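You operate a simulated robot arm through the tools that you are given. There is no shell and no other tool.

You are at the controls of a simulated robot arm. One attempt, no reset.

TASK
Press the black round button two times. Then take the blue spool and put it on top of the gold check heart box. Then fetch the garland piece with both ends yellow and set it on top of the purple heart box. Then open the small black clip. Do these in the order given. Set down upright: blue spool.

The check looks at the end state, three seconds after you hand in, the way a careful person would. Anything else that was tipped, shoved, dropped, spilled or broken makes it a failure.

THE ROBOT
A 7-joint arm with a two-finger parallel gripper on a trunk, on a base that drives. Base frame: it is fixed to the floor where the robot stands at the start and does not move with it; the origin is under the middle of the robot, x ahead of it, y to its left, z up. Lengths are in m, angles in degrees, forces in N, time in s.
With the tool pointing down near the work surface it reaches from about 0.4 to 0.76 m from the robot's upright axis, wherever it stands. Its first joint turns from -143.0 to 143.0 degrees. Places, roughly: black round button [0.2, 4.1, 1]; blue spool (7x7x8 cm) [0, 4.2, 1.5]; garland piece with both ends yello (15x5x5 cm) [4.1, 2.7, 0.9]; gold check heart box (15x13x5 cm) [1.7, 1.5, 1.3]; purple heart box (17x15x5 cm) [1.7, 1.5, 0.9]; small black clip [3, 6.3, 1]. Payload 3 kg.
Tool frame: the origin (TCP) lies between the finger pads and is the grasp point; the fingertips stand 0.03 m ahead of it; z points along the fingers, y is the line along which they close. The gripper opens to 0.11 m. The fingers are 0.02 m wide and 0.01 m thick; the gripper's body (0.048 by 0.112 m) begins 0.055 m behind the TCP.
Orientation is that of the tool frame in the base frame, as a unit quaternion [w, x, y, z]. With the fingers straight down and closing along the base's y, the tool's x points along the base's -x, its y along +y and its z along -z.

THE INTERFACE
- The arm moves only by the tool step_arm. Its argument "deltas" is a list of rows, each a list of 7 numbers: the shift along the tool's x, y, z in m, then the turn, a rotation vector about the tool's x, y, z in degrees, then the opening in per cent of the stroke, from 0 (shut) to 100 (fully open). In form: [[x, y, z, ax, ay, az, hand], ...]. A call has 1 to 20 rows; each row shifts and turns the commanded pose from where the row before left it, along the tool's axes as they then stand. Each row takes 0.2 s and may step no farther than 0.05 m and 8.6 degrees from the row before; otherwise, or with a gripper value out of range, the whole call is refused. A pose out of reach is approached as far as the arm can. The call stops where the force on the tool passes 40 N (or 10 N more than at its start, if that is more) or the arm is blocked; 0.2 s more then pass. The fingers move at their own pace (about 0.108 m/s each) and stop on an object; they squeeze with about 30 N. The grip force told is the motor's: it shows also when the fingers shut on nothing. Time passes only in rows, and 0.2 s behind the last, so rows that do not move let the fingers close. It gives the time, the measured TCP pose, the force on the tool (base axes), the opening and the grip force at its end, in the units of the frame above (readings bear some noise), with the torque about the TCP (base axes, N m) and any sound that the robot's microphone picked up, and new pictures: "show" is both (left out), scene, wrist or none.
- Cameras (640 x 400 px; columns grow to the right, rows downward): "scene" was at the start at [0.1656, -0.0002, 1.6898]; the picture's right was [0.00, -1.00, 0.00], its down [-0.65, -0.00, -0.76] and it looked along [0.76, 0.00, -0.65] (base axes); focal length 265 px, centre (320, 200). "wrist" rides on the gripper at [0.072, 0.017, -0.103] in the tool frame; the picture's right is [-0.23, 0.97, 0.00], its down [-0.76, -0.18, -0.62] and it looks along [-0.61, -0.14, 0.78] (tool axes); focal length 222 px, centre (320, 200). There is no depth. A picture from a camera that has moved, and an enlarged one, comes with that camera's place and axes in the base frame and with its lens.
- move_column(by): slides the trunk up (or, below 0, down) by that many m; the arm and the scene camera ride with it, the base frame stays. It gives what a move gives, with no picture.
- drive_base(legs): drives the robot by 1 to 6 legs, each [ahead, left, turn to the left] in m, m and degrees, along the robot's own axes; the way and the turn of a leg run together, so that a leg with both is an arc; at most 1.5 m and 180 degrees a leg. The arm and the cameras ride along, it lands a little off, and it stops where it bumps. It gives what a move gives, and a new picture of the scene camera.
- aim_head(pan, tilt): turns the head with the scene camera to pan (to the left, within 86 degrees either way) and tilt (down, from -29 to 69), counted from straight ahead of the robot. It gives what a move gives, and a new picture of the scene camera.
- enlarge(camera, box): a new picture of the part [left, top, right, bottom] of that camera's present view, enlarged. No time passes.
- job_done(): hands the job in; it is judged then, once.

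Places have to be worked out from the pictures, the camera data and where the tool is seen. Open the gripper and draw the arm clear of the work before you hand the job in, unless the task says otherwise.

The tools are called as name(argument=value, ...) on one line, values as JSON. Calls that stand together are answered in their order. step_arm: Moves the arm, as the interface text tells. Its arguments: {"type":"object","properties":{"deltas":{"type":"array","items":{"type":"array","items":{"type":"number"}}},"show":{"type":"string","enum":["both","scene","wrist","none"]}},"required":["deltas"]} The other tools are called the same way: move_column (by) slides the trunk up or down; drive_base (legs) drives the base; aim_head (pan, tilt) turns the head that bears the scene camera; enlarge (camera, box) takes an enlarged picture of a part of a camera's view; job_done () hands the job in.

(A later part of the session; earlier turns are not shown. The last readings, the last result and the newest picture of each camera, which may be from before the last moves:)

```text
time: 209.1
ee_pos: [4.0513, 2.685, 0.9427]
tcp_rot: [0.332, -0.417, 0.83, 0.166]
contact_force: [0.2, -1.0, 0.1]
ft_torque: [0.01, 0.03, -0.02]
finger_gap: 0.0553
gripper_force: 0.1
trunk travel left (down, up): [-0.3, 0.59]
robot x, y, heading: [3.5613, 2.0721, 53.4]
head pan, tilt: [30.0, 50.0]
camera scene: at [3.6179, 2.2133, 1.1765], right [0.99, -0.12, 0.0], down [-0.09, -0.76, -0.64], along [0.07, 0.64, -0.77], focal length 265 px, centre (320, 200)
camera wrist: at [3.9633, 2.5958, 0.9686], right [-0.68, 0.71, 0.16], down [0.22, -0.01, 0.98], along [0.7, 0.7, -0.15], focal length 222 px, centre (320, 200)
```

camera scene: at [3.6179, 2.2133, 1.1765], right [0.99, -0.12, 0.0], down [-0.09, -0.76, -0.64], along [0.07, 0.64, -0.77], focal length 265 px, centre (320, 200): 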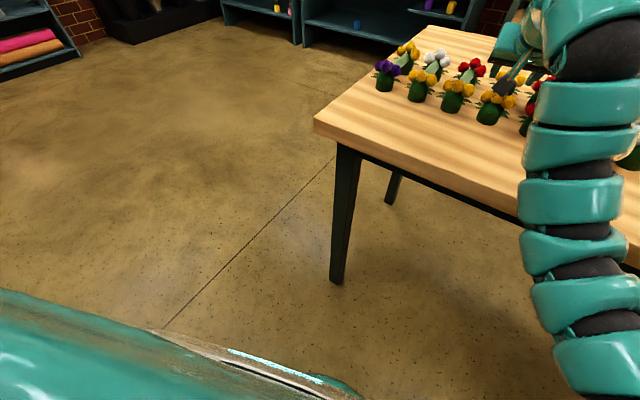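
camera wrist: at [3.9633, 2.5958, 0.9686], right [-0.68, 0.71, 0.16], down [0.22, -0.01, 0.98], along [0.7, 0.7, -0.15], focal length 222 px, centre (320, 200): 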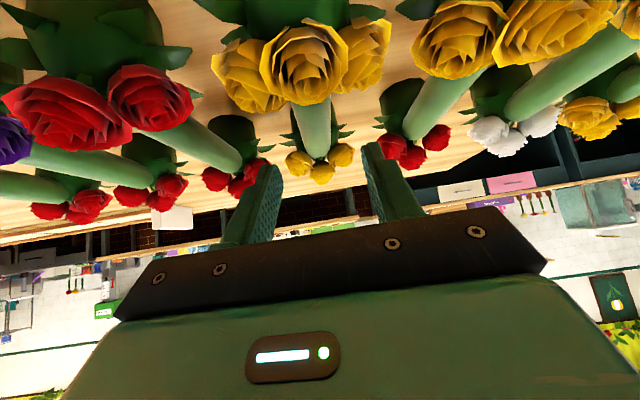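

The bar's clear middle is exactly where the pads will come down. I descend the last 3 cm in small steps.

step_arm(deltas=[[0.0069, 0, 0.0072, 0, 0, 0, 50], [0.0069, 0, 0.0072, 0, 0, 0, 50], [0.0055, 0, 0.0058, 0, 0, 0, 50], [0, 0, 0, 0, 0, 0, 50]], show="wrist")

enlarge(camera="wrist", box=[200, 40, 440, 240])

enlarge(camera="scene", box=[440, 20, 600, 140])

```text
time: 210.1
ee_pos: [4.0495, 2.6829, 0.9136]
tcp_rot: [0.331, -0.418, 0.829, 0.166]
contact_force: [0.6, 0.8, 0.2]
ft_torque: [0.0, -0.01, 0.01]
finger_gap: 0.0549
gripper_force: 0.0
trunk travel left (down, up): [-0.3, 0.59]
robot x, y, heading: [3.5626, 2.0748, 53.3]
head pan, tilt: [30.0, 50.0]
camera wrist: at [3.9624, 2.5953, 0.9394], right [-0.68, 0.71, 0.16], down [0.22, -0.01, 0.98], along [0.7, 0.7, -0.15], focal length 222 px, centre (320, 200)
```

wrist: 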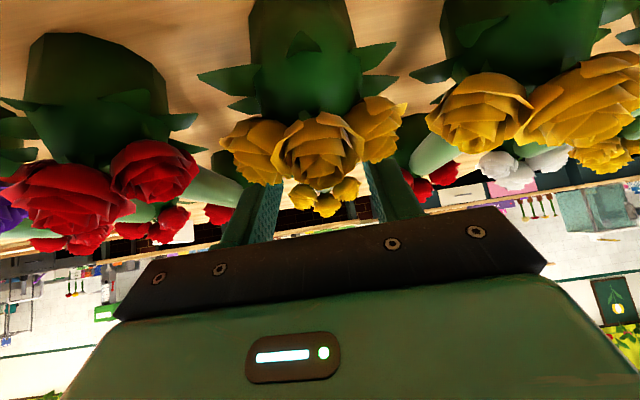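

```text
2.00 times, centred on (320, 140) of wrist
camera zoom: at [3.9624, 2.5953, 0.9394], right [-0.68, 0.71, 0.16], down [0.22, -0.01, 0.98], along [0.7, 0.7, -0.15], focal length 444 px, centre (320, 320)
```

zoom: 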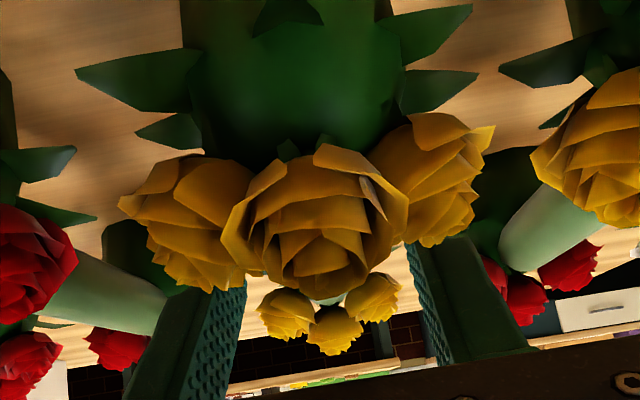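

```text
3.33 times, centred on (520, 80) of scene
camera zoom: at [3.6179, 2.2133, 1.1765], right [0.99, -0.12, 0.0], down [-0.09, -0.76, -0.64], along [0.07, 0.64, -0.77], focal length 883 px, centre (-347, 600)
```

zoom: 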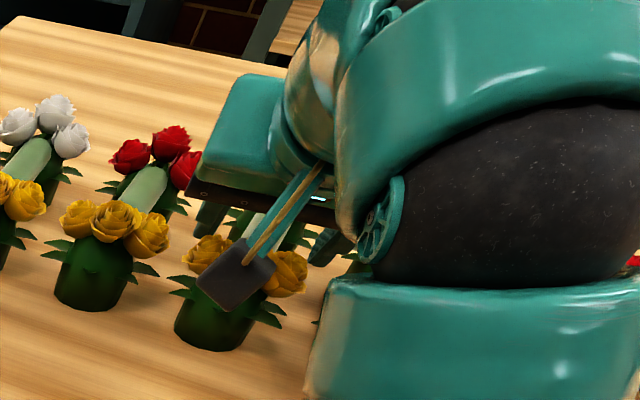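

The fingers stand on both sides of the bar behind the near flowers, with no contact force. I close the gripper on the bar.

step_arm(deltas=[[0, 0, 0, 0, 0, 0, 30], [0, 0, 0, 0, 0, 0, 10], [0, 0, 0, 0, 0, 0, 0], [0, 0, 0, 0, 0, 0, 0], [0, 0, 0, 0, 0, 0, 0]], show="wrist")

```text
time: 211.3
ee_pos: [4.0501, 2.6837, 0.9135]
tcp_rot: [0.331, -0.418, 0.829, 0.166]
contact_force: [1.7, 0.9, 3.3]
ft_torque: [0.05, -0.06, 0.09]
finger_gap: 0.0212
gripper_force: 29.6
trunk travel left (down, up): [-0.3, 0.59]
robot x, y, heading: [3.5619, 2.0736, 53.6]
head pan, tilt: [30.0, 50.0]
camera wrist: at [3.9624, 2.5953, 0.9396], right [-0.68, 0.71, 0.16], down [0.22, -0.01, 0.98], along [0.7, 0.7, -0.15], focal length 222 px, centre (320, 200)
```

wrist: 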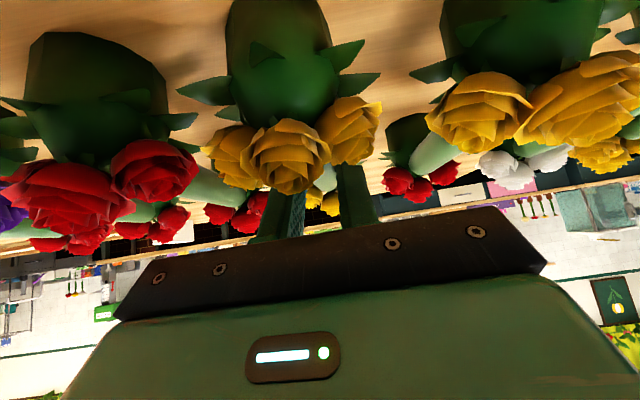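

The bar is held at 2.1 cm. I lift straight up 8 cm and look.

step_arm(deltas=[[-0.0069, 0, -0.0072, 0, 0, 0, 0], [-0.0138, 0, -0.0145, 0, 0, 0, 0], [-0.0172, 0, -0.0181, 0, 0, 0, 0], [-0.0172, 0, -0.0181, 0, 0, 0, 0], [0, 0, 0, 0, 0, 0, 0]], show="both")

enlarge(camera="scene", box=[360, 0, 600, 160])

```text
time: 212.5
ee_pos: [4.051, 2.6843, 0.9941]
tcp_rot: [0.33, -0.418, 0.83, 0.166]
contact_force: [0.1, 0.2, -1.0]
ft_torque: [0.0, 0.03, 0.01]
finger_gap: 0.0211
gripper_force: 30.4
trunk travel left (down, up): [-0.3, 0.59]
robot x, y, heading: [3.5581, 2.0738, 53.3]
head pan, tilt: [30.0, 50.0]
camera scene: at [3.6179, 2.2134, 1.1764], right [0.99, -0.12, 0.0], down [-0.09, -0.76, -0.64], along [0.07, 0.64, -0.77], focal length 265 px, centre (320, 200)
camera wrist: at [3.9629, 2.596, 1.0193], right [-0.68, 0.71, 0.16], down [0.22, -0.01, 0.98], along [0.7, 0.7, -0.15], focal length 222 px, centre (320, 200)
```

scene: 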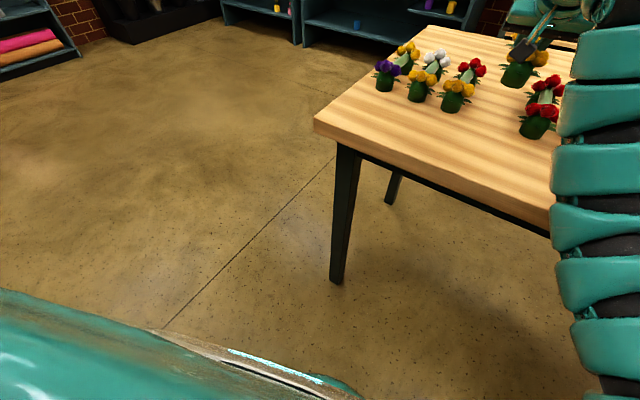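
wrist: 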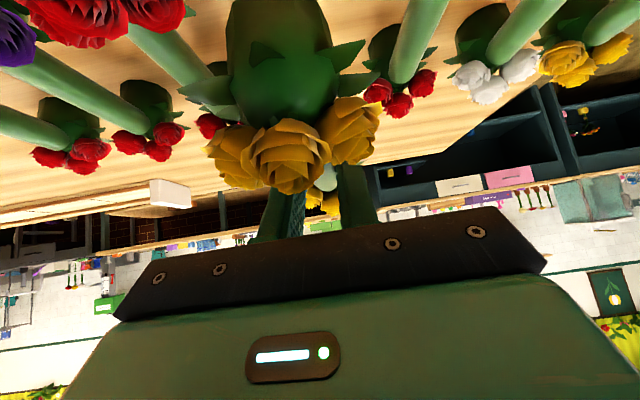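

```text
2.50 times, centred on (480, 80) of scene
camera zoom: at [3.6179, 2.2134, 1.1764], right [0.99, -0.12, 0.0], down [-0.09, -0.76, -0.64], along [0.07, 0.64, -0.77], focal length 662 px, centre (-80, 500)
```

zoom: 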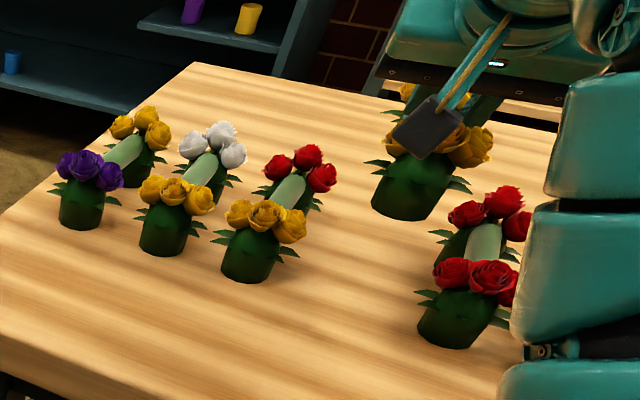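

The piece is held level and the neighbours are undisturbed. I raise the trunk 0.35 m for the trip, back off from the table, and strafe right to line up with the gap.

move_column(by=0.35)

drive_base(legs=[[-0.45, 0, -1.3], [0, -0.53, 0]])

```text
time: 215.9
ee_pos: [4.0517, 2.6851, 1.3436]
tcp_rot: [0.331, -0.418, 0.83, 0.166]
contact_force: [0.5, -0.4, -1.4]
ft_torque: [-0.02, 0.02, 0.01]
finger_gap: 0.0211
gripper_force: 29.4
trunk travel left (down, up): [-0.65, 0.24]
robot x, y, heading: [3.5589, 2.0707, 53.3]
head pan, tilt: [30.0, 50.0]
```

```text
time: 221.3
ee_pos: [4.2133, 1.9896, 1.3432]
tcp_rot: [0.332, -0.408, 0.835, 0.162]
contact_force: [0.1, 0.3, -1.4]
ft_torque: [0.04, 0.0, 0.0]
finger_gap: 0.0212
gripper_force: 30.1
trunk travel left (down, up): [-0.65, 0.24]
robot x, y, heading: [3.7109, 1.3866, 52.0]
head pan, tilt: [30.0, 50.0]
camera scene: at [3.7684, 1.5291, 1.5265], right [0.99, -0.14, 0.0], down [-0.11, -0.76, -0.64], along [0.09, 0.64, -0.77], focal length 265 px, centre (320, 200)
```

scene: 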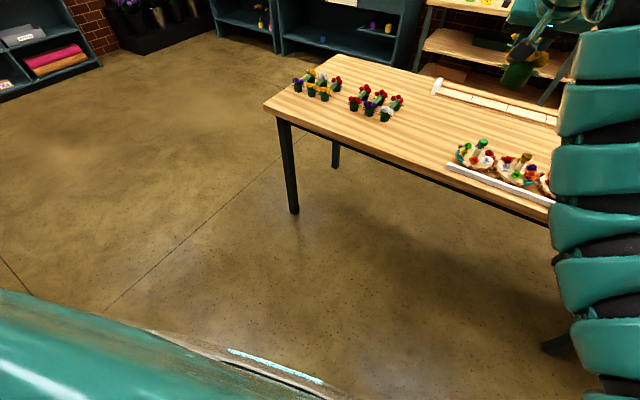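

U≈3.38, W≈2.07, heading 52.0, which is the same line I came by. I back through the gap to U≈1.0.

drive_base(legs=[[-1.2, 0.015, 0], [-1.18, 0, 0]])

drive_base(legs=[[0, 0.8, 0], [0, 0.8, 0]])

aim_head(pan=20, tilt=30)

```text
time: 232.9
ee_pos: [2.7566, 0.1424, 1.3436]
tcp_rot: [0.33, -0.42, 0.829, 0.166]
contact_force: [-1.2, -0.2, -1.1]
ft_torque: [0.01, 0.03, -0.03]
finger_gap: 0.0213
gripper_force: 29.7
trunk travel left (down, up): [-0.65, 0.24]
robot x, y, heading: [2.2703, -0.4713, 53.6]
head pan, tilt: [30.0, 50.0]
camera scene: at [2.3267, -0.3326, 1.5265], right [0.99, -0.11, 0.0], down [-0.08, -0.76, -0.64], along [0.07, 0.64, -0.77], focal length 265 px, centre (320, 200)
```

scene: 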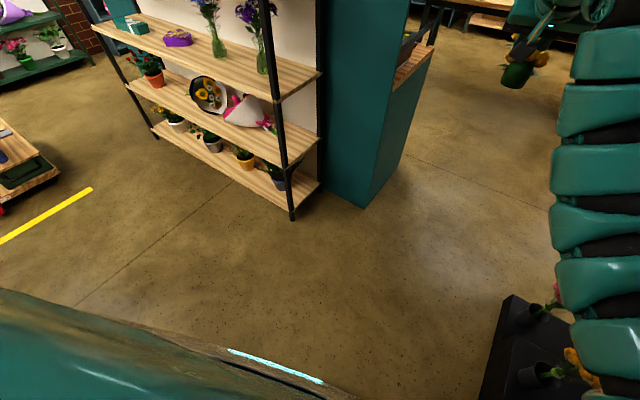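

```text
time: 241.0
ee_pos: [1.4868, 1.0797, 1.3425]
tcp_rot: [0.33, -0.42, 0.829, 0.167]
contact_force: [0.1, -0.4, -1.8]
ft_torque: [-0.04, -0.05, -0.01]
finger_gap: 0.0212
gripper_force: 29.9
trunk travel left (down, up): [-0.65, 0.24]
robot x, y, heading: [0.998, 0.4661, 53.7]
head pan, tilt: [30.0, 50.0]
camera scene: at [1.0549, 0.6056, 1.5265], right [0.99, -0.11, 0.0], down [-0.09, -0.76, -0.64], along [0.07, 0.64, -0.77], focal length 265 px, centre (320, 200)
```

scene: 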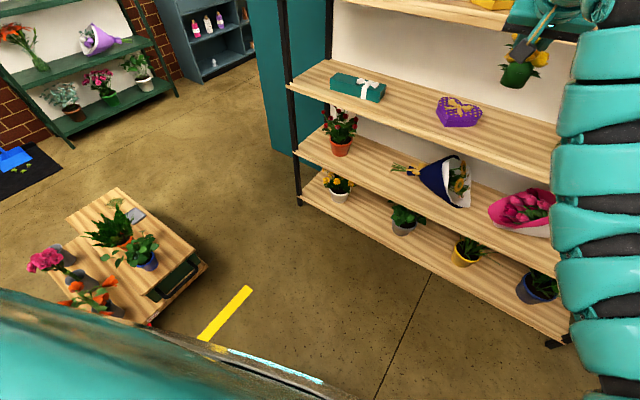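

```text
time: 241.8
ee_pos: [1.4857, 1.0793, 1.3436]
tcp_rot: [0.33, -0.419, 0.829, 0.166]
contact_force: [0.1, -0.2, -1.2]
ft_torque: [-0.02, 0.01, -0.02]
finger_gap: 0.0214
gripper_force: 30.3
trunk travel left (down, up): [-0.65, 0.24]
robot x, y, heading: [0.9998, 0.464, 53.2]
head pan, tilt: [20.0, 30.0]
camera scene: at [1.0722, 0.6156, 1.5559], right [0.96, -0.28, 0.0], down [-0.14, -0.48, -0.87], along [0.24, 0.83, -0.5], focal length 265 px, centre (320, 200)
```

scene: 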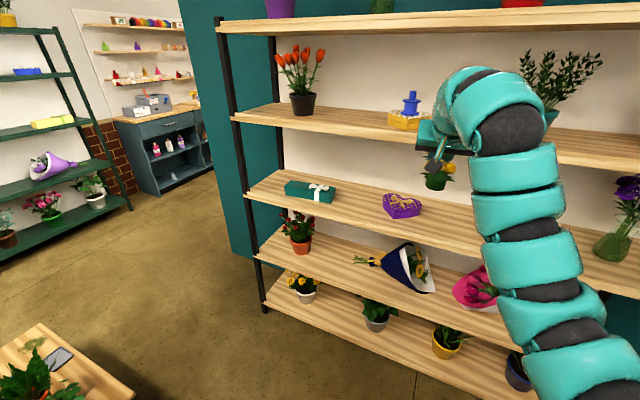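

Now both boxes are in view, with the spool upright on the gold one. I enlarge the purple box.

enlarge(camera="scene", box=[360, 165, 450, 235])

enlarge(camera="scene", box=[340, 60, 480, 240])

```text
5.71 times, centred on (405, 200) of scene
camera zoom: at [1.0722, 0.6156, 1.5559], right [0.96, -0.28, 0.0], down [-0.14, -0.48, -0.87], along [0.24, 0.83, -0.5], focal length 1514 px, centre (-166, 200)
```

zoom: 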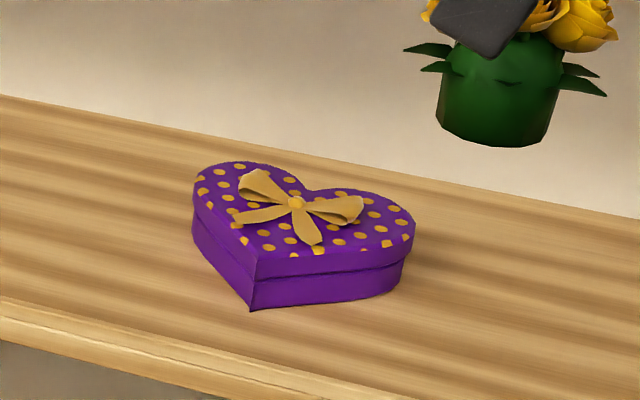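

```text
2.22 times, centred on (410, 150) of scene
camera zoom: at [1.0722, 0.6156, 1.5559], right [0.96, -0.28, 0.0], down [-0.14, -0.48, -0.87], along [0.24, 0.83, -0.5], focal length 589 px, centre (120, 311)
```

zoom: 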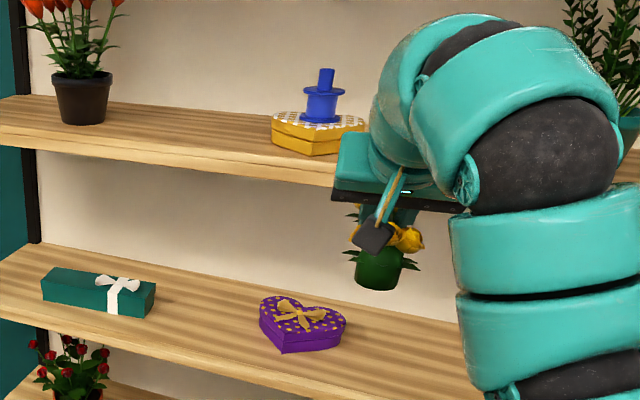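

The purple lid is at z≈0.967 with a low bow near the notch. I'll lay the piece from the tip toward the back-left lobe, tilted 6° up at the far end to suit the bow and the shelf above. I tilt the tool, lower the trunk to TCP z≈1.06, and line up.

step_arm(deltas=[[0, 0, 0, 0, -3, 0, 0], [0, 0, 0, 0, -3, 0, 0], [0, 0, 0, 0, 0, 0, 0]], show="none")

move_column(by=-0.28)

drive_base(legs=[[0.2, 0.083, 0]])

step_arm(deltas=[[0, 0, 0, 0, 0, 0, 0]], show="wrist")

```text
time: 242.6
ee_pos: [1.4867, 1.0786, 1.3443]
tcp_rot: [0.373, -0.41, 0.811, 0.188]
contact_force: [0.4, -0.8, -1.6]
ft_torque: [-0.02, 0.05, 0.0]
finger_gap: 0.0212
gripper_force: 30.5
trunk travel left (down, up): [-0.65, 0.24]
robot x, y, heading: [0.9963, 0.4657, 53.6]
head pan, tilt: [20.0, 30.0]
```

```text
time: 245.4
ee_pos: [1.4864, 1.0775, 1.0641]
tcp_rot: [0.373, -0.41, 0.811, 0.188]
contact_force: [0.6, 0.7, -1.0]
ft_torque: [0.02, 0.02, 0.02]
finger_gap: 0.0211
gripper_force: 30.4
trunk travel left (down, up): [-0.37, 0.52]
robot x, y, heading: [0.9957, 0.4656, 53.5]
head pan, tilt: [20.0, 30.0]
```

```text
time: 247.1
ee_pos: [1.5392, 1.2923, 1.0633]
tcp_rot: [0.373, -0.41, 0.811, 0.187]
contact_force: [0.1, -1.2, -1.1]
ft_torque: [-0.01, -0.05, -0.02]
finger_gap: 0.0212
gripper_force: 29.8
trunk travel left (down, up): [-0.37, 0.52]
robot x, y, heading: [1.0576, 0.6765, 53.5]
head pan, tilt: [20.0, 30.0]
camera scene: at [1.1263, 0.8287, 1.2759], right [0.96, -0.28, 0.0], down [-0.14, -0.48, -0.87], along [0.24, 0.83, -0.5], focal length 265 px, centre (320, 200)
```

scene: 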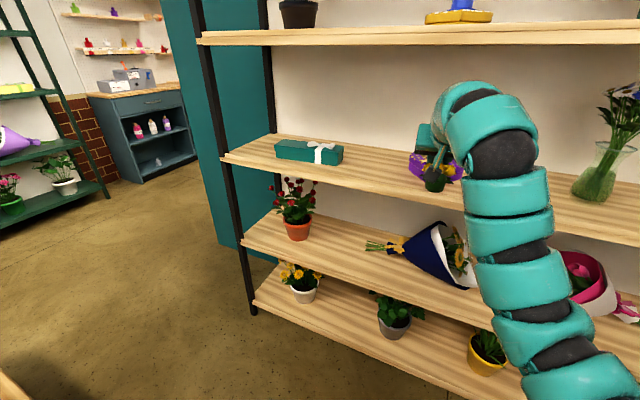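

```text
time: 247.5
ee_pos: [1.5402, 1.2926, 1.0631]
tcp_rot: [0.374, -0.41, 0.81, 0.188]
contact_force: [0.5, -0.6, -1.1]
ft_torque: [-0.03, 0.01, 0.01]
finger_gap: 0.021
gripper_force: 30.4
trunk travel left (down, up): [-0.37, 0.52]
robot x, y, heading: [1.0509, 0.6748, 53.7]
head pan, tilt: [20.0, 30.0]
camera wrist: at [1.4509, 1.2007, 1.0761], right [-0.7, 0.7, 0.17], down [0.16, -0.09, 0.98], along [0.7, 0.71, -0.05], focal length 222 px, centre (320, 200)
```

wrist: 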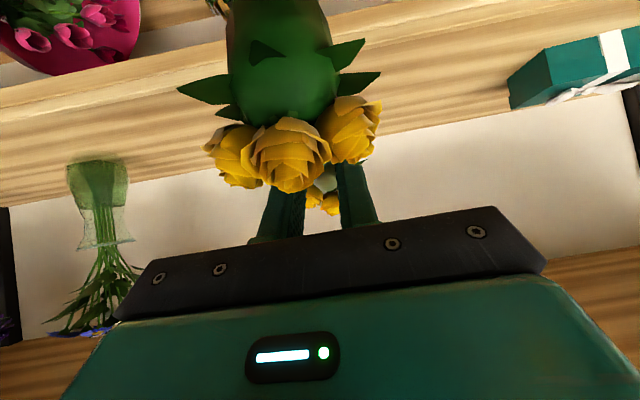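

The piece hides the box from the wrist camera. I enlarge the scene view from this lower height to check the box's place once more.

enlarge(camera="scene", box=[380, 120, 500, 220])

aim_head(pan=35, tilt=25)

enlarge(camera="scene", box=[440, 120, 600, 240])

```text
4.00 times, centred on (440, 170) of scene
camera zoom: at [1.1262, 0.8283, 1.276], right [0.96, -0.28, 0.0], down [-0.14, -0.48, -0.87], along [0.24, 0.83, -0.5], focal length 1060 px, centre (-160, 320)
```

zoom: 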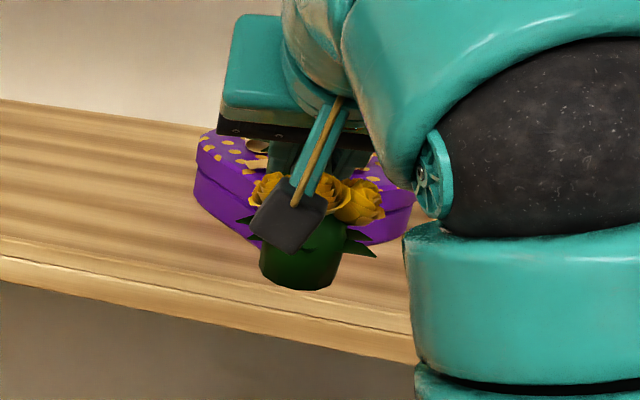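

```text
time: 248.3
ee_pos: [1.54, 1.2916, 1.0632]
tcp_rot: [0.373, -0.411, 0.81, 0.189]
contact_force: [-0.2, -1.0, -1.9]
ft_torque: [0.0, 0.02, 0.01]
finger_gap: 0.0209
gripper_force: 30.5
trunk travel left (down, up): [-0.37, 0.52]
robot x, y, heading: [1.0555, 0.6766, 53.9]
head pan, tilt: [35.0, 25.0]
camera scene: at [1.1029, 0.8337, 1.2839], right [1.0, -0.02, 0.0], down [-0.01, -0.42, -0.91], along [0.02, 0.91, -0.42], focal length 265 px, centre (320, 200)
```

scene: 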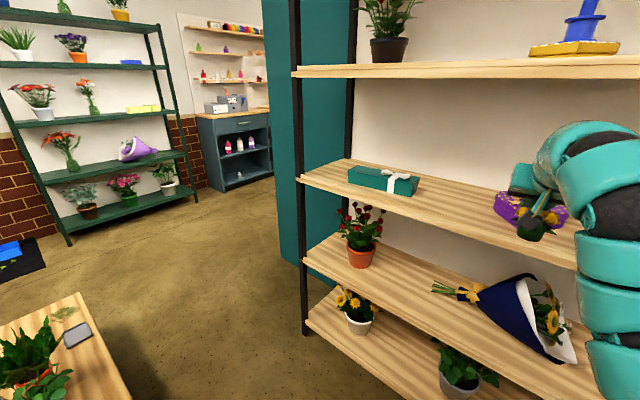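

```text
3.33 times, centred on (520, 180) of scene
camera zoom: at [1.1029, 0.8337, 1.2839], right [1.0, -0.02, 0.0], down [-0.01, -0.42, -0.91], along [0.02, 0.91, -0.42], focal length 883 px, centre (-347, 267)
```

zoom: 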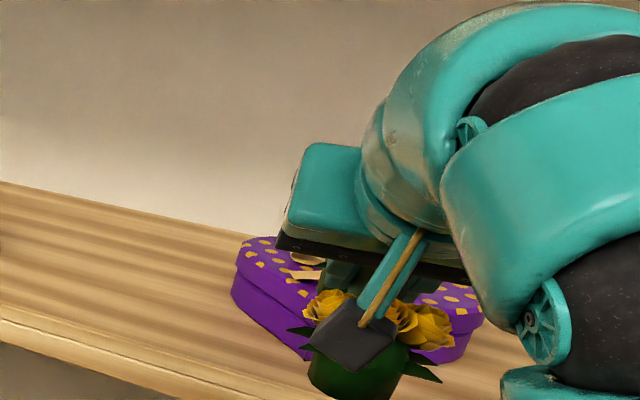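

Both views put the lid at z≈0.955–0.967 and its tip near (1.645, 1.435). I drive 0.16 m ahead with the piece about 2–4 cm above the bow, then check from the side.

drive_base(legs=[[0.16, 0.0, 0]])

enlarge(camera="scene", box=[420, 100, 620, 240])

```text
time: 249.7
ee_pos: [1.6349, 1.4229, 1.063]
tcp_rot: [0.373, -0.411, 0.81, 0.189]
contact_force: [0.0, 0.4, -1.3]
ft_torque: [-0.02, 0.01, -0.02]
finger_gap: 0.0211
gripper_force: 30.0
trunk travel left (down, up): [-0.37, 0.52]
robot x, y, heading: [1.1459, 0.8096, 53.9]
head pan, tilt: [35.0, 25.0]
camera scene: at [1.1984, 0.9638, 1.2839], right [1.0, -0.02, 0.0], down [-0.01, -0.42, -0.91], along [0.02, 0.91, -0.42], focal length 265 px, centre (320, 200)
```

scene: 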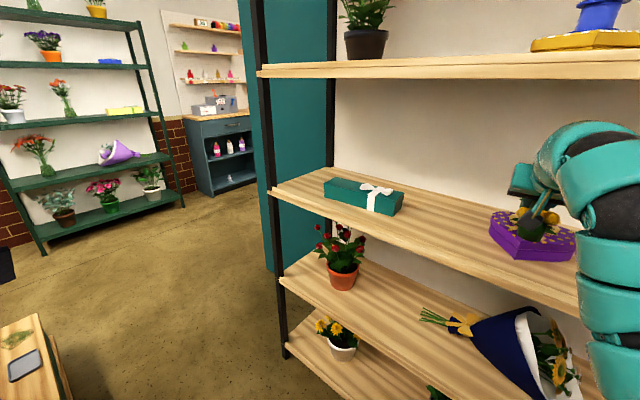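

```text
2.86 times, centred on (520, 170) of scene
camera zoom: at [1.1984, 0.9638, 1.2839], right [1.0, -0.02, 0.0], down [-0.01, -0.42, -0.91], along [0.02, 0.91, -0.42], focal length 757 px, centre (-251, 286)
```

zoom: 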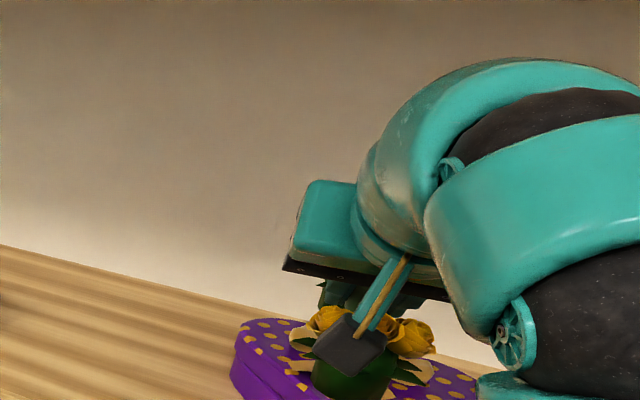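

The piece hovers over the box. I enlarge lower down to compare the near cup with the heart's tip.

enlarge(camera="scene", box=[470, 180, 600, 270])

step_arm(deltas=[[0, 0, 0, 0, 0, 0, 0]], show="wrist")

```text
4.44 times, centred on (535, 225) of scene
camera zoom: at [1.1984, 0.9638, 1.2839], right [1.0, -0.02, 0.0], down [-0.01, -0.42, -0.91], along [0.02, 0.91, -0.42], focal length 1177 px, centre (-636, 89)
```

zoom: 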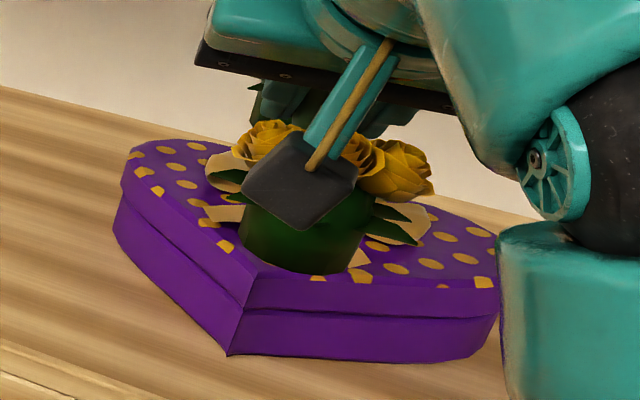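

```text
time: 250.1
ee_pos: [1.6338, 1.4223, 1.0632]
tcp_rot: [0.373, -0.411, 0.81, 0.189]
contact_force: [-0.5, -0.5, -1.7]
ft_torque: [0.01, 0.02, 0.01]
finger_gap: 0.0213
gripper_force: 30.0
trunk travel left (down, up): [-0.37, 0.52]
robot x, y, heading: [1.1488, 0.81, 53.6]
head pan, tilt: [35.0, 25.0]
camera wrist: at [1.5457, 1.3308, 1.0761], right [-0.7, 0.69, 0.17], down [0.16, -0.09, 0.98], along [0.7, 0.71, -0.05], focal length 222 px, centre (320, 200)
```

wrist: 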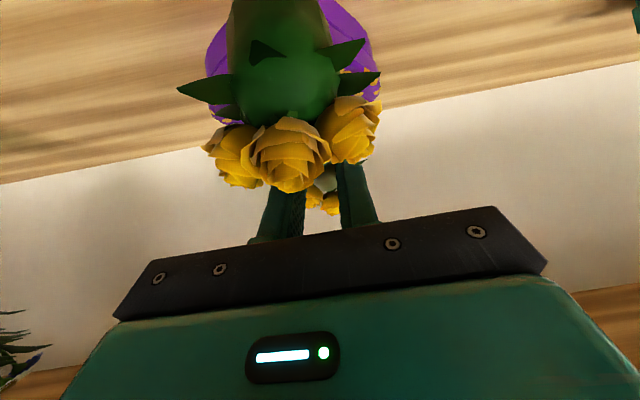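

Intersecting the views gives the lid tip at (1.655, 1.448, 0.951); the near cup's underside is about 6.2 cm below the TCP. I need 8 cm more forward: 5 cm by base, and the rest by arm.

drive_base(legs=[[0.05, 0.0, 0]])

step_arm(deltas=[[0, 0, 0, 0, 0, 0, 0]], show="wrist")

enlarge(camera="scene", box=[490, 180, 620, 270])

```text
time: 251.0
ee_pos: [1.6634, 1.4635, 1.0638]
tcp_rot: [0.373, -0.411, 0.81, 0.189]
contact_force: [0.5, -0.4, -1.4]
ft_torque: [-0.02, 0.06, 0.03]
finger_gap: 0.0212
gripper_force: 30.1
trunk travel left (down, up): [-0.37, 0.52]
robot x, y, heading: [1.1742, 0.8442, 53.5]
head pan, tilt: [35.0, 25.0]
camera scene: at [1.2277, 1.0039, 1.2839], right [1.0, -0.02, 0.0], down [-0.01, -0.42, -0.91], along [0.02, 0.91, -0.42], focal length 265 px, centre (320, 200)
```

scene: 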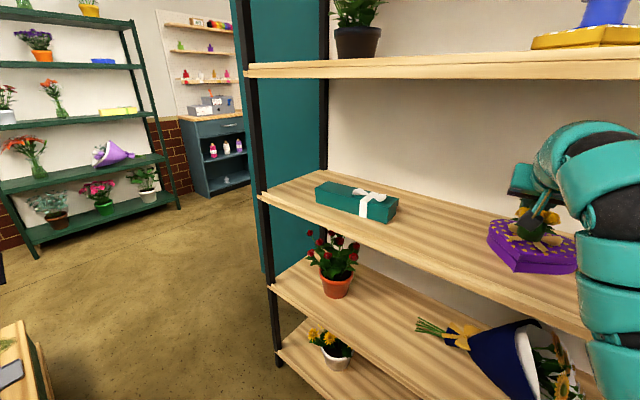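

```text
time: 251.4
ee_pos: [1.6635, 1.4626, 1.063]
tcp_rot: [0.373, -0.411, 0.81, 0.189]
contact_force: [0.6, -1.0, -1.2]
ft_torque: [-0.02, 0.03, -0.02]
finger_gap: 0.0211
gripper_force: 29.6
trunk travel left (down, up): [-0.37, 0.52]
robot x, y, heading: [1.1777, 0.8486, 53.6]
head pan, tilt: [35.0, 25.0]
camera wrist: at [1.5748, 1.371, 1.076], right [-0.7, 0.69, 0.17], down [0.16, -0.09, 0.98], along [0.7, 0.71, -0.05], focal length 222 px, centre (320, 200)
```

wrist: 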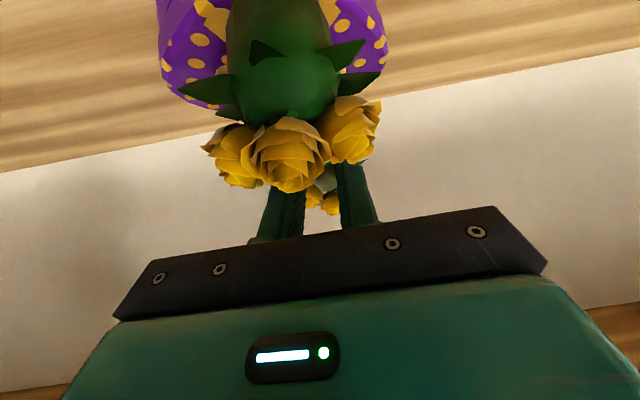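

```text
4.44 times, centred on (555, 225) of scene
camera zoom: at [1.2273, 1.0034, 1.284], right [1.0, -0.02, 0.0], down [-0.01, -0.42, -0.91], along [0.02, 0.91, -0.42], focal length 1177 px, centre (-724, 89)
```

zoom: 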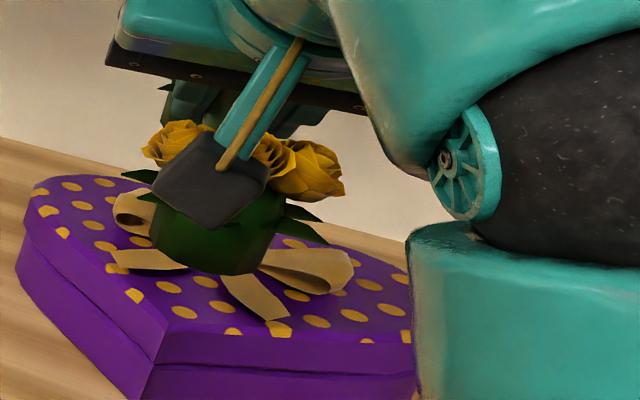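

The lid tip checks out at (1.649, 1.443), and the cups can straddle the bow. I tilt back 4° to be nearly level, and move 3.1 cm forward at this height.

step_arm(deltas=[[0, 0, 0, 0, 4, 0, 0], [-0.0072, 0, 0.0074, 0, 0, 0, 0], [-0.0072, 0, 0.0074, 0, 0, 0, 0], [-0.0073, -0.001, 0.0073, 0, 0, 0, 0], [0, 0, 0, 0, 0, 0, 0]], show="wrist")

enlarge(camera="scene", box=[490, 180, 620, 270])

```text
time: 252.6
ee_pos: [1.6823, 1.4864, 1.0633]
tcp_rot: [0.344, -0.419, 0.822, 0.174]
contact_force: [0.5, -0.1, -2.6]
ft_torque: [0.01, 0.0, 0.02]
finger_gap: 0.0211
gripper_force: 30.3
trunk travel left (down, up): [-0.37, 0.52]
robot x, y, heading: [1.1796, 0.8456, 53.4]
head pan, tilt: [35.0, 25.0]
camera wrist: at [1.5947, 1.3963, 1.0844], right [-0.69, 0.7, 0.16], down [0.2, -0.03, 0.98], along [0.69, 0.71, -0.12], focal length 222 px, centre (320, 200)
```

wrist: 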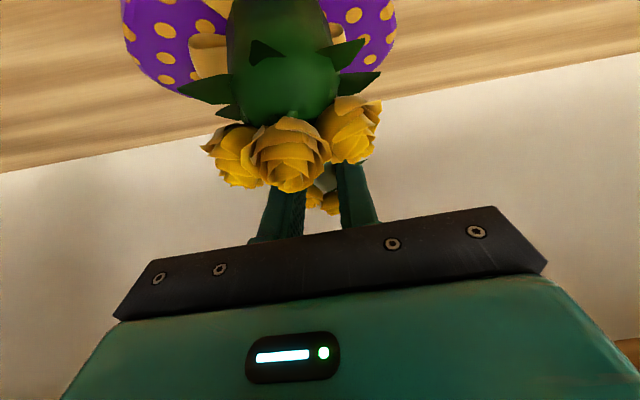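

```text
4.44 times, centred on (555, 225) of scene
camera zoom: at [1.2274, 1.0036, 1.2839], right [1.0, -0.02, 0.0], down [-0.01, -0.42, -0.91], along [0.02, 0.91, -0.42], focal length 1177 px, centre (-724, 89)
```

zoom: 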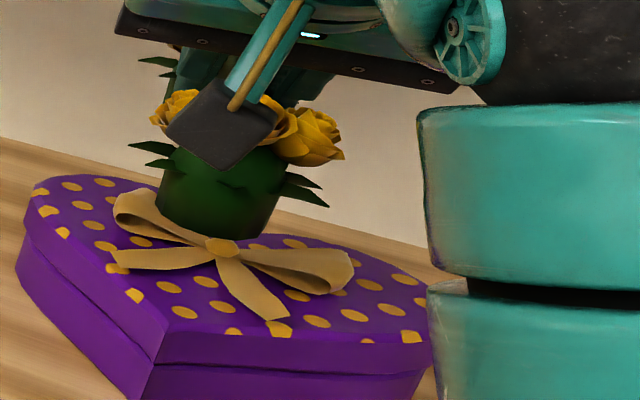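

The near cup is about 1.6 cm behind the heart's tip, and the far cup will come down behind the bow. I lower 3.6 cm, and then in 3 mm steps until contact.

step_arm(deltas=[[0.0086, 0, 0.0084, 0, 0, 0, 0], [0.0086, 0, 0.0084, 0, 0, 0, 0], [0.0086, 0, 0.0084, 0, 0, 0, 0], [0, 0, 0, 0, 0, 0, 0]], show="none")

enlarge(camera="scene", box=[490, 180, 620, 270])

step_arm(deltas=[[0.0021, 0, 0.0021, 0, 0, 0, 0], [0, 0, 0, 0, 0, 0, 0]], show="none")

step_arm(deltas=[[0.0021, 0, 0.0021, 0, 0, 0, 0], [0, 0, 0, 0, 0, 0, 0]], show="none")

```text
time: 253.6
ee_pos: [1.6834, 1.4876, 1.0268]
tcp_rot: [0.344, -0.418, 0.823, 0.174]
contact_force: [0.1, 0.8, -1.4]
ft_torque: [-0.05, 0.04, 0.0]
finger_gap: 0.0212
gripper_force: 30.0
trunk travel left (down, up): [-0.37, 0.52]
robot x, y, heading: [1.1785, 0.8469, 53.7]
head pan, tilt: [35.0, 25.0]
```

```text
4.44 times, centred on (555, 225) of scene
camera zoom: at [1.2273, 1.0035, 1.284], right [1.0, -0.02, 0.0], down [-0.01, -0.42, -0.91], along [0.02, 0.91, -0.42], focal length 1177 px, centre (-724, 89)
```

zoom: 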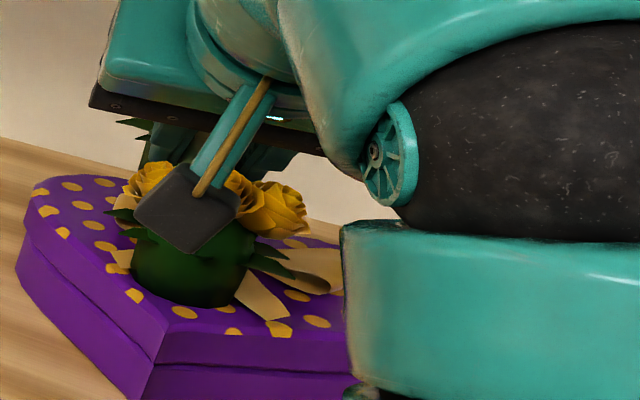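

```text
time: 254.2
ee_pos: [1.6825, 1.4868, 1.0254]
tcp_rot: [0.346, -0.417, 0.822, 0.174]
contact_force: [2.8, 5.2, 11.0]
ft_torque: [-0.46, 0.32, -0.03]
finger_gap: 0.0214
gripper_force: 30.0
trunk travel left (down, up): [-0.37, 0.52]
robot x, y, heading: [1.1752, 0.8489, 53.6]
head pan, tilt: [35.0, 25.0]
```

```text
time: 254.8
ee_pos: [1.682, 1.4866, 1.0226]
tcp_rot: [0.345, -0.418, 0.822, 0.176]
contact_force: [4.1, 7.0, 18.5]
ft_torque: [0.11, -0.03, -0.03]
finger_gap: 0.0212
gripper_force: 30.5
trunk travel left (down, up): [-0.37, 0.52]
robot x, y, heading: [1.1757, 0.8449, 53.8]
head pan, tilt: [35.0, 25.0]
```

Both cups bear now (the torque has evened out at 18 N). I ease off 2 mm and open the fingers fully so they clear the flowers sideways.

step_arm(deltas=[[-0.0014, 0, -0.0014, 0, 0, 0, 0], [0, 0, 0, 0, 0, 0, 25], [0, 0, 0, 0, 0, 0, 40], [0, 0, 0, 0, 0, 0, 70], [0, 0, 0, 0, 0, 0, 100], [0, 0, 0, 0, 0, 0, 100], [0, 0, 0, 0, 0, 0, 100]], show="wrist")

enlarge(camera="scene", box=[490, 180, 620, 270])

```text
time: 256.4
ee_pos: [1.6818, 1.4861, 1.0223]
tcp_rot: [0.344, -0.418, 0.823, 0.174]
contact_force: [0.8, 0.4, -0.3]
ft_torque: [0.0, 0.01, 0.0]
finger_gap: 0.1101
gripper_force: 0.1
trunk travel left (down, up): [-0.37, 0.52]
robot x, y, heading: [1.1774, 0.8459, 53.7]
head pan, tilt: [35.0, 25.0]
camera wrist: at [1.5944, 1.3966, 1.0439], right [-0.69, 0.7, 0.16], down [0.2, -0.03, 0.98], along [0.69, 0.71, -0.12], focal length 222 px, centre (320, 200)
```

wrist: 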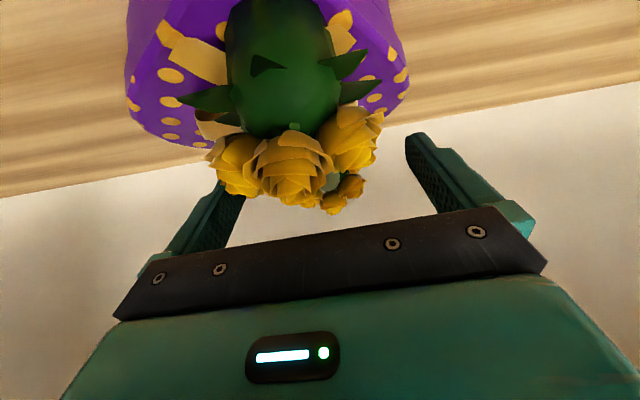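

```text
4.44 times, centred on (555, 225) of scene
camera zoom: at [1.2273, 1.0034, 1.284], right [1.0, -0.02, 0.0], down [-0.01, -0.42, -0.91], along [0.02, 0.91, -0.42], focal length 1177 px, centre (-724, 89)
```

zoom: 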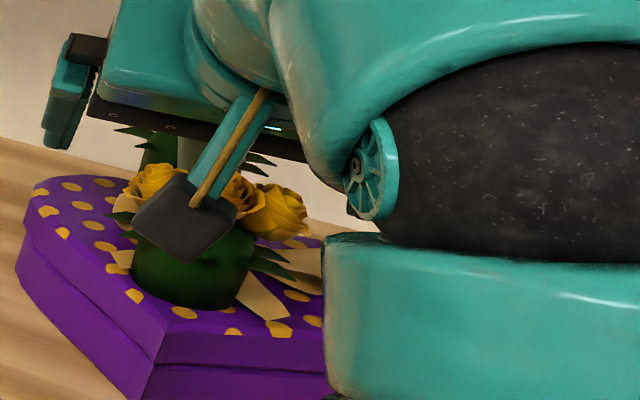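

The piece rests on the box and the hand is free of force. I withdraw along the tool axis in small steps.

step_arm(deltas=[[0, 0, -0.01, 0, 0, 0, 100], [0, 0, -0.015, 0, 0, 0, 100], [0, 0, -0.02, 0, 0, 0, 100], [0, 0, -0.02, 0, 0, 0, 100], [0, 0, 0, 0, 0, 0, 100]], show="wrist")

```text
time: 257.6
ee_pos: [1.6543, 1.4496, 1.0703]
tcp_rot: [0.344, -0.418, 0.822, 0.174]
contact_force: [-0.5, 0.7, -0.2]
ft_torque: [0.02, -0.04, 0.01]
finger_gap: 0.1098
gripper_force: 0.1
trunk travel left (down, up): [-0.37, 0.52]
robot x, y, heading: [1.1762, 0.8478, 53.5]
head pan, tilt: [35.0, 25.0]
camera wrist: at [1.5666, 1.3588, 1.0918], right [-0.69, 0.7, 0.16], down [0.2, -0.03, 0.98], along [0.69, 0.71, -0.12], focal length 222 px, centre (320, 200)
```

wrist: 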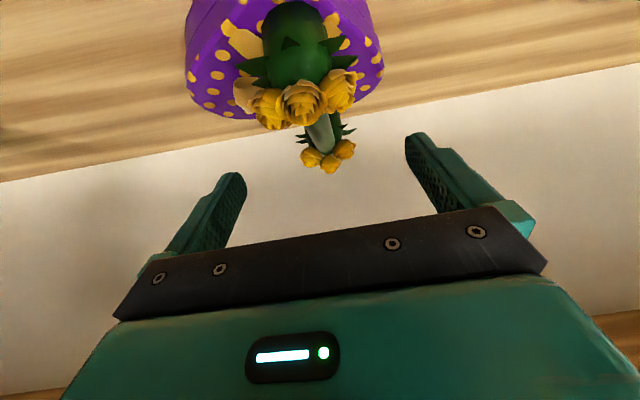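

The hand is clear and the garland piece lies on the purple box. I drive back 0.35 m and verify both boxes.

drive_base(legs=[[-0.35, 0, 0]])

aim_head(pan=20, tilt=15)

enlarge(camera="scene", box=[300, 60, 480, 240])

```text
time: 259.9
ee_pos: [1.4465, 1.1636, 1.0707]
tcp_rot: [0.345, -0.417, 0.823, 0.173]
contact_force: [-0.9, -0.5, -0.5]
ft_torque: [0.03, 0.01, -0.03]
finger_gap: 0.11
gripper_force: 0.0
trunk travel left (down, up): [-0.37, 0.52]
robot x, y, heading: [0.965, 0.5602, 53.6]
head pan, tilt: [35.0, 25.0]
camera scene: at [1.018, 0.7182, 1.284], right [1.0, -0.02, 0.0], down [-0.01, -0.42, -0.91], along [0.02, 0.91, -0.42], focal length 265 px, centre (320, 200)
```

scene: 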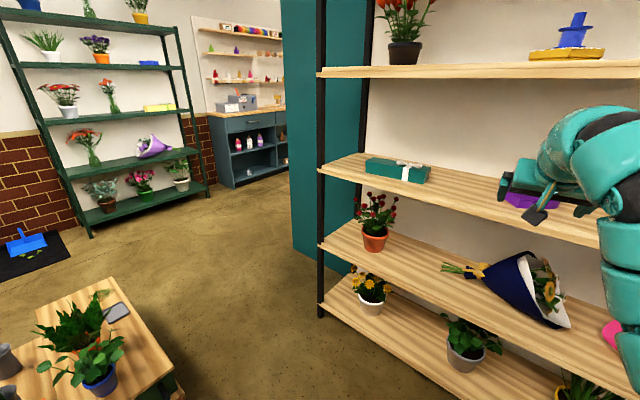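

```text
time: 260.7
ee_pos: [1.4456, 1.1637, 1.0699]
tcp_rot: [0.345, -0.416, 0.823, 0.174]
contact_force: [-0.8, 0.3, -0.3]
ft_torque: [-0.05, 0.02, -0.01]
finger_gap: 0.1099
gripper_force: 0.1
trunk travel left (down, up): [-0.37, 0.52]
robot x, y, heading: [0.9675, 0.5676, 53.8]
head pan, tilt: [20.0, 15.0]
camera scene: at [1.0422, 0.7159, 1.3002], right [0.96, -0.28, 0.0], down [-0.07, -0.25, -0.97], along [0.27, 0.93, -0.26], focal length 265 px, centre (320, 200)
```

scene: 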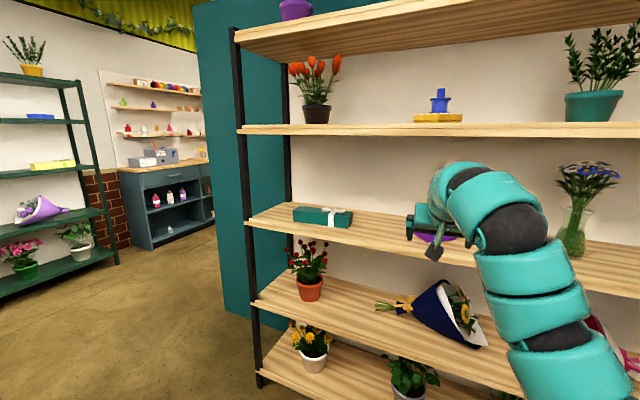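

```text
2.22 times, centred on (390, 150) of scene
camera zoom: at [1.0422, 0.7159, 1.3002], right [0.96, -0.28, 0.0], down [-0.07, -0.25, -0.97], along [0.27, 0.93, -0.26], focal length 589 px, centre (164, 311)
```

zoom: 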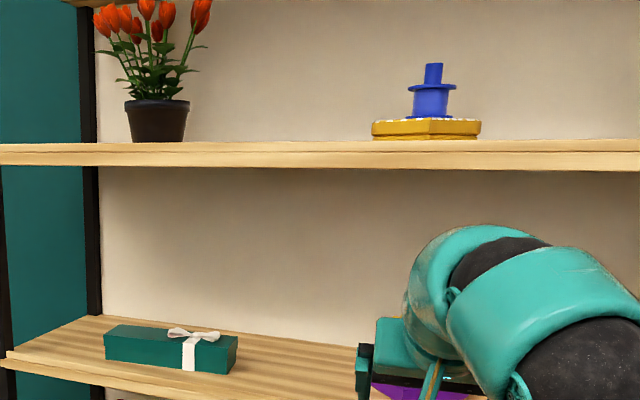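

The spool stands upright on the gold box. Last is the clip, far back at about (3, 6.3). I raise the trunk, back off, and strafe left along the known way round the bench.

move_column(by=0.35)

enlarge(camera="scene", box=[300, 160, 480, 320])

drive_base(legs=[[-0.84, 0, -1.7], [0, 1.1, 0], [0, 1.1, 0]])

```text
time: 264.1
ee_pos: [1.445, 1.1639, 1.4209]
tcp_rot: [0.345, -0.417, 0.823, 0.173]
contact_force: [0.8, -0.7, 0.0]
ft_torque: [-0.01, 0.0, -0.02]
finger_gap: 0.1099
gripper_force: 0.0
trunk travel left (down, up): [-0.72, 0.17]
robot x, y, heading: [0.9699, 0.5619, 53.7]
head pan, tilt: [20.0, 15.0]
```

```text
2.50 times, centred on (390, 240) of scene
camera zoom: at [1.0424, 0.716, 1.6502], right [0.96, -0.28, 0.0], down [-0.07, -0.25, -0.97], along [0.27, 0.93, -0.26], focal length 662 px, centre (145, 100)
```

zoom: 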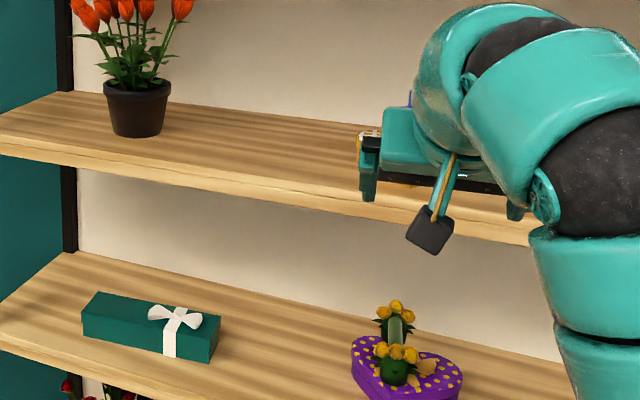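

```text
time: 279.0
ee_pos: [-0.7137, 1.8733, 1.421]
tcp_rot: [0.35, -0.385, 0.839, 0.16]
contact_force: [-0.6, -0.5, 0.7]
ft_torque: [-0.01, 0.01, 0.0]
finger_gap: 0.1101
gripper_force: 0.0
trunk travel left (down, up): [-0.72, 0.17]
robot x, y, heading: [-1.236, 1.3093, 49.0]
head pan, tilt: [20.0, 15.0]
camera scene: at [-1.1513, 1.4587, 1.6502], right [0.93, -0.36, 0.0], down [-0.09, -0.24, -0.97], along [0.34, 0.9, -0.26], focal length 265 px, centre (320, 200)
```

scene: 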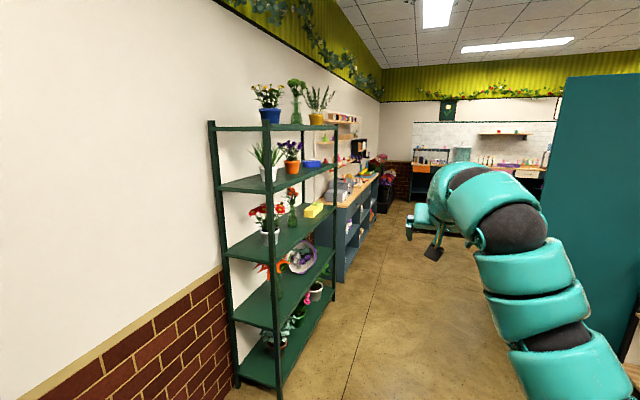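

The garland rests well on the purple box with both yellow ends up. I correct the heading and drive up the corridor.

drive_base(legs=[[0, 0, 3], [1.3, 0, 0]])

drive_base(legs=[[1.4, -0.15, 0]])

```text
time: 286.0
ee_pos: [0.0504, 2.9396, 1.4199]
tcp_rot: [0.346, -0.41, 0.827, 0.17]
contact_force: [-1.1, -0.4, 0.5]
ft_torque: [0.0, -0.03, 0.0]
finger_gap: 0.1101
gripper_force: 0.2
trunk travel left (down, up): [-0.72, 0.17]
robot x, y, heading: [-0.4426, 2.348, 52.6]
head pan, tilt: [20.0, 15.0]
camera scene: at [-0.3611, 2.4989, 1.6502], right [0.95, -0.3, 0.0], down [-0.08, -0.25, -0.97], along [0.29, 0.92, -0.26], focal length 265 px, centre (320, 200)
```

scene: 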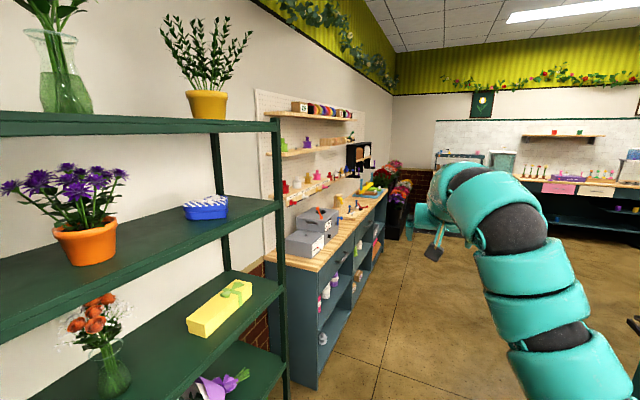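

```text
time: 292.9
ee_pos: [1.016, 3.934, 1.4207]
tcp_rot: [0.347, -0.406, 0.828, 0.169]
contact_force: [-0.5, 0.1, 0.6]
ft_torque: [-0.01, 0.01, 0.02]
finger_gap: 0.1101
gripper_force: 0.1
trunk travel left (down, up): [-0.72, 0.17]
robot x, y, heading: [0.5165, 3.342, 51.7]
head pan, tilt: [20.0, 15.0]
camera scene: at [0.5991, 3.497, 1.6502], right [0.95, -0.31, 0.0], down [-0.08, -0.25, -0.97], along [0.3, 0.92, -0.26], focal length 265 px, centre (320, 200)
```

scene: 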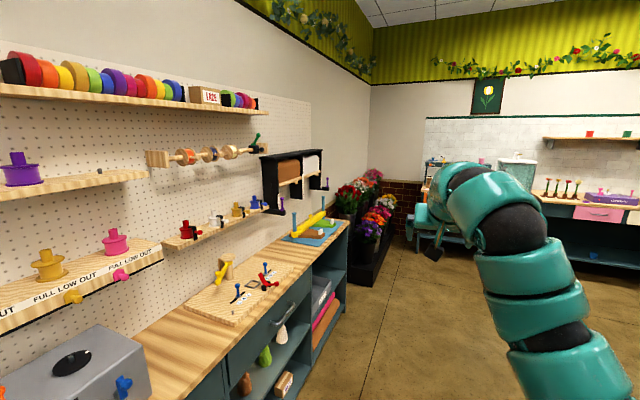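

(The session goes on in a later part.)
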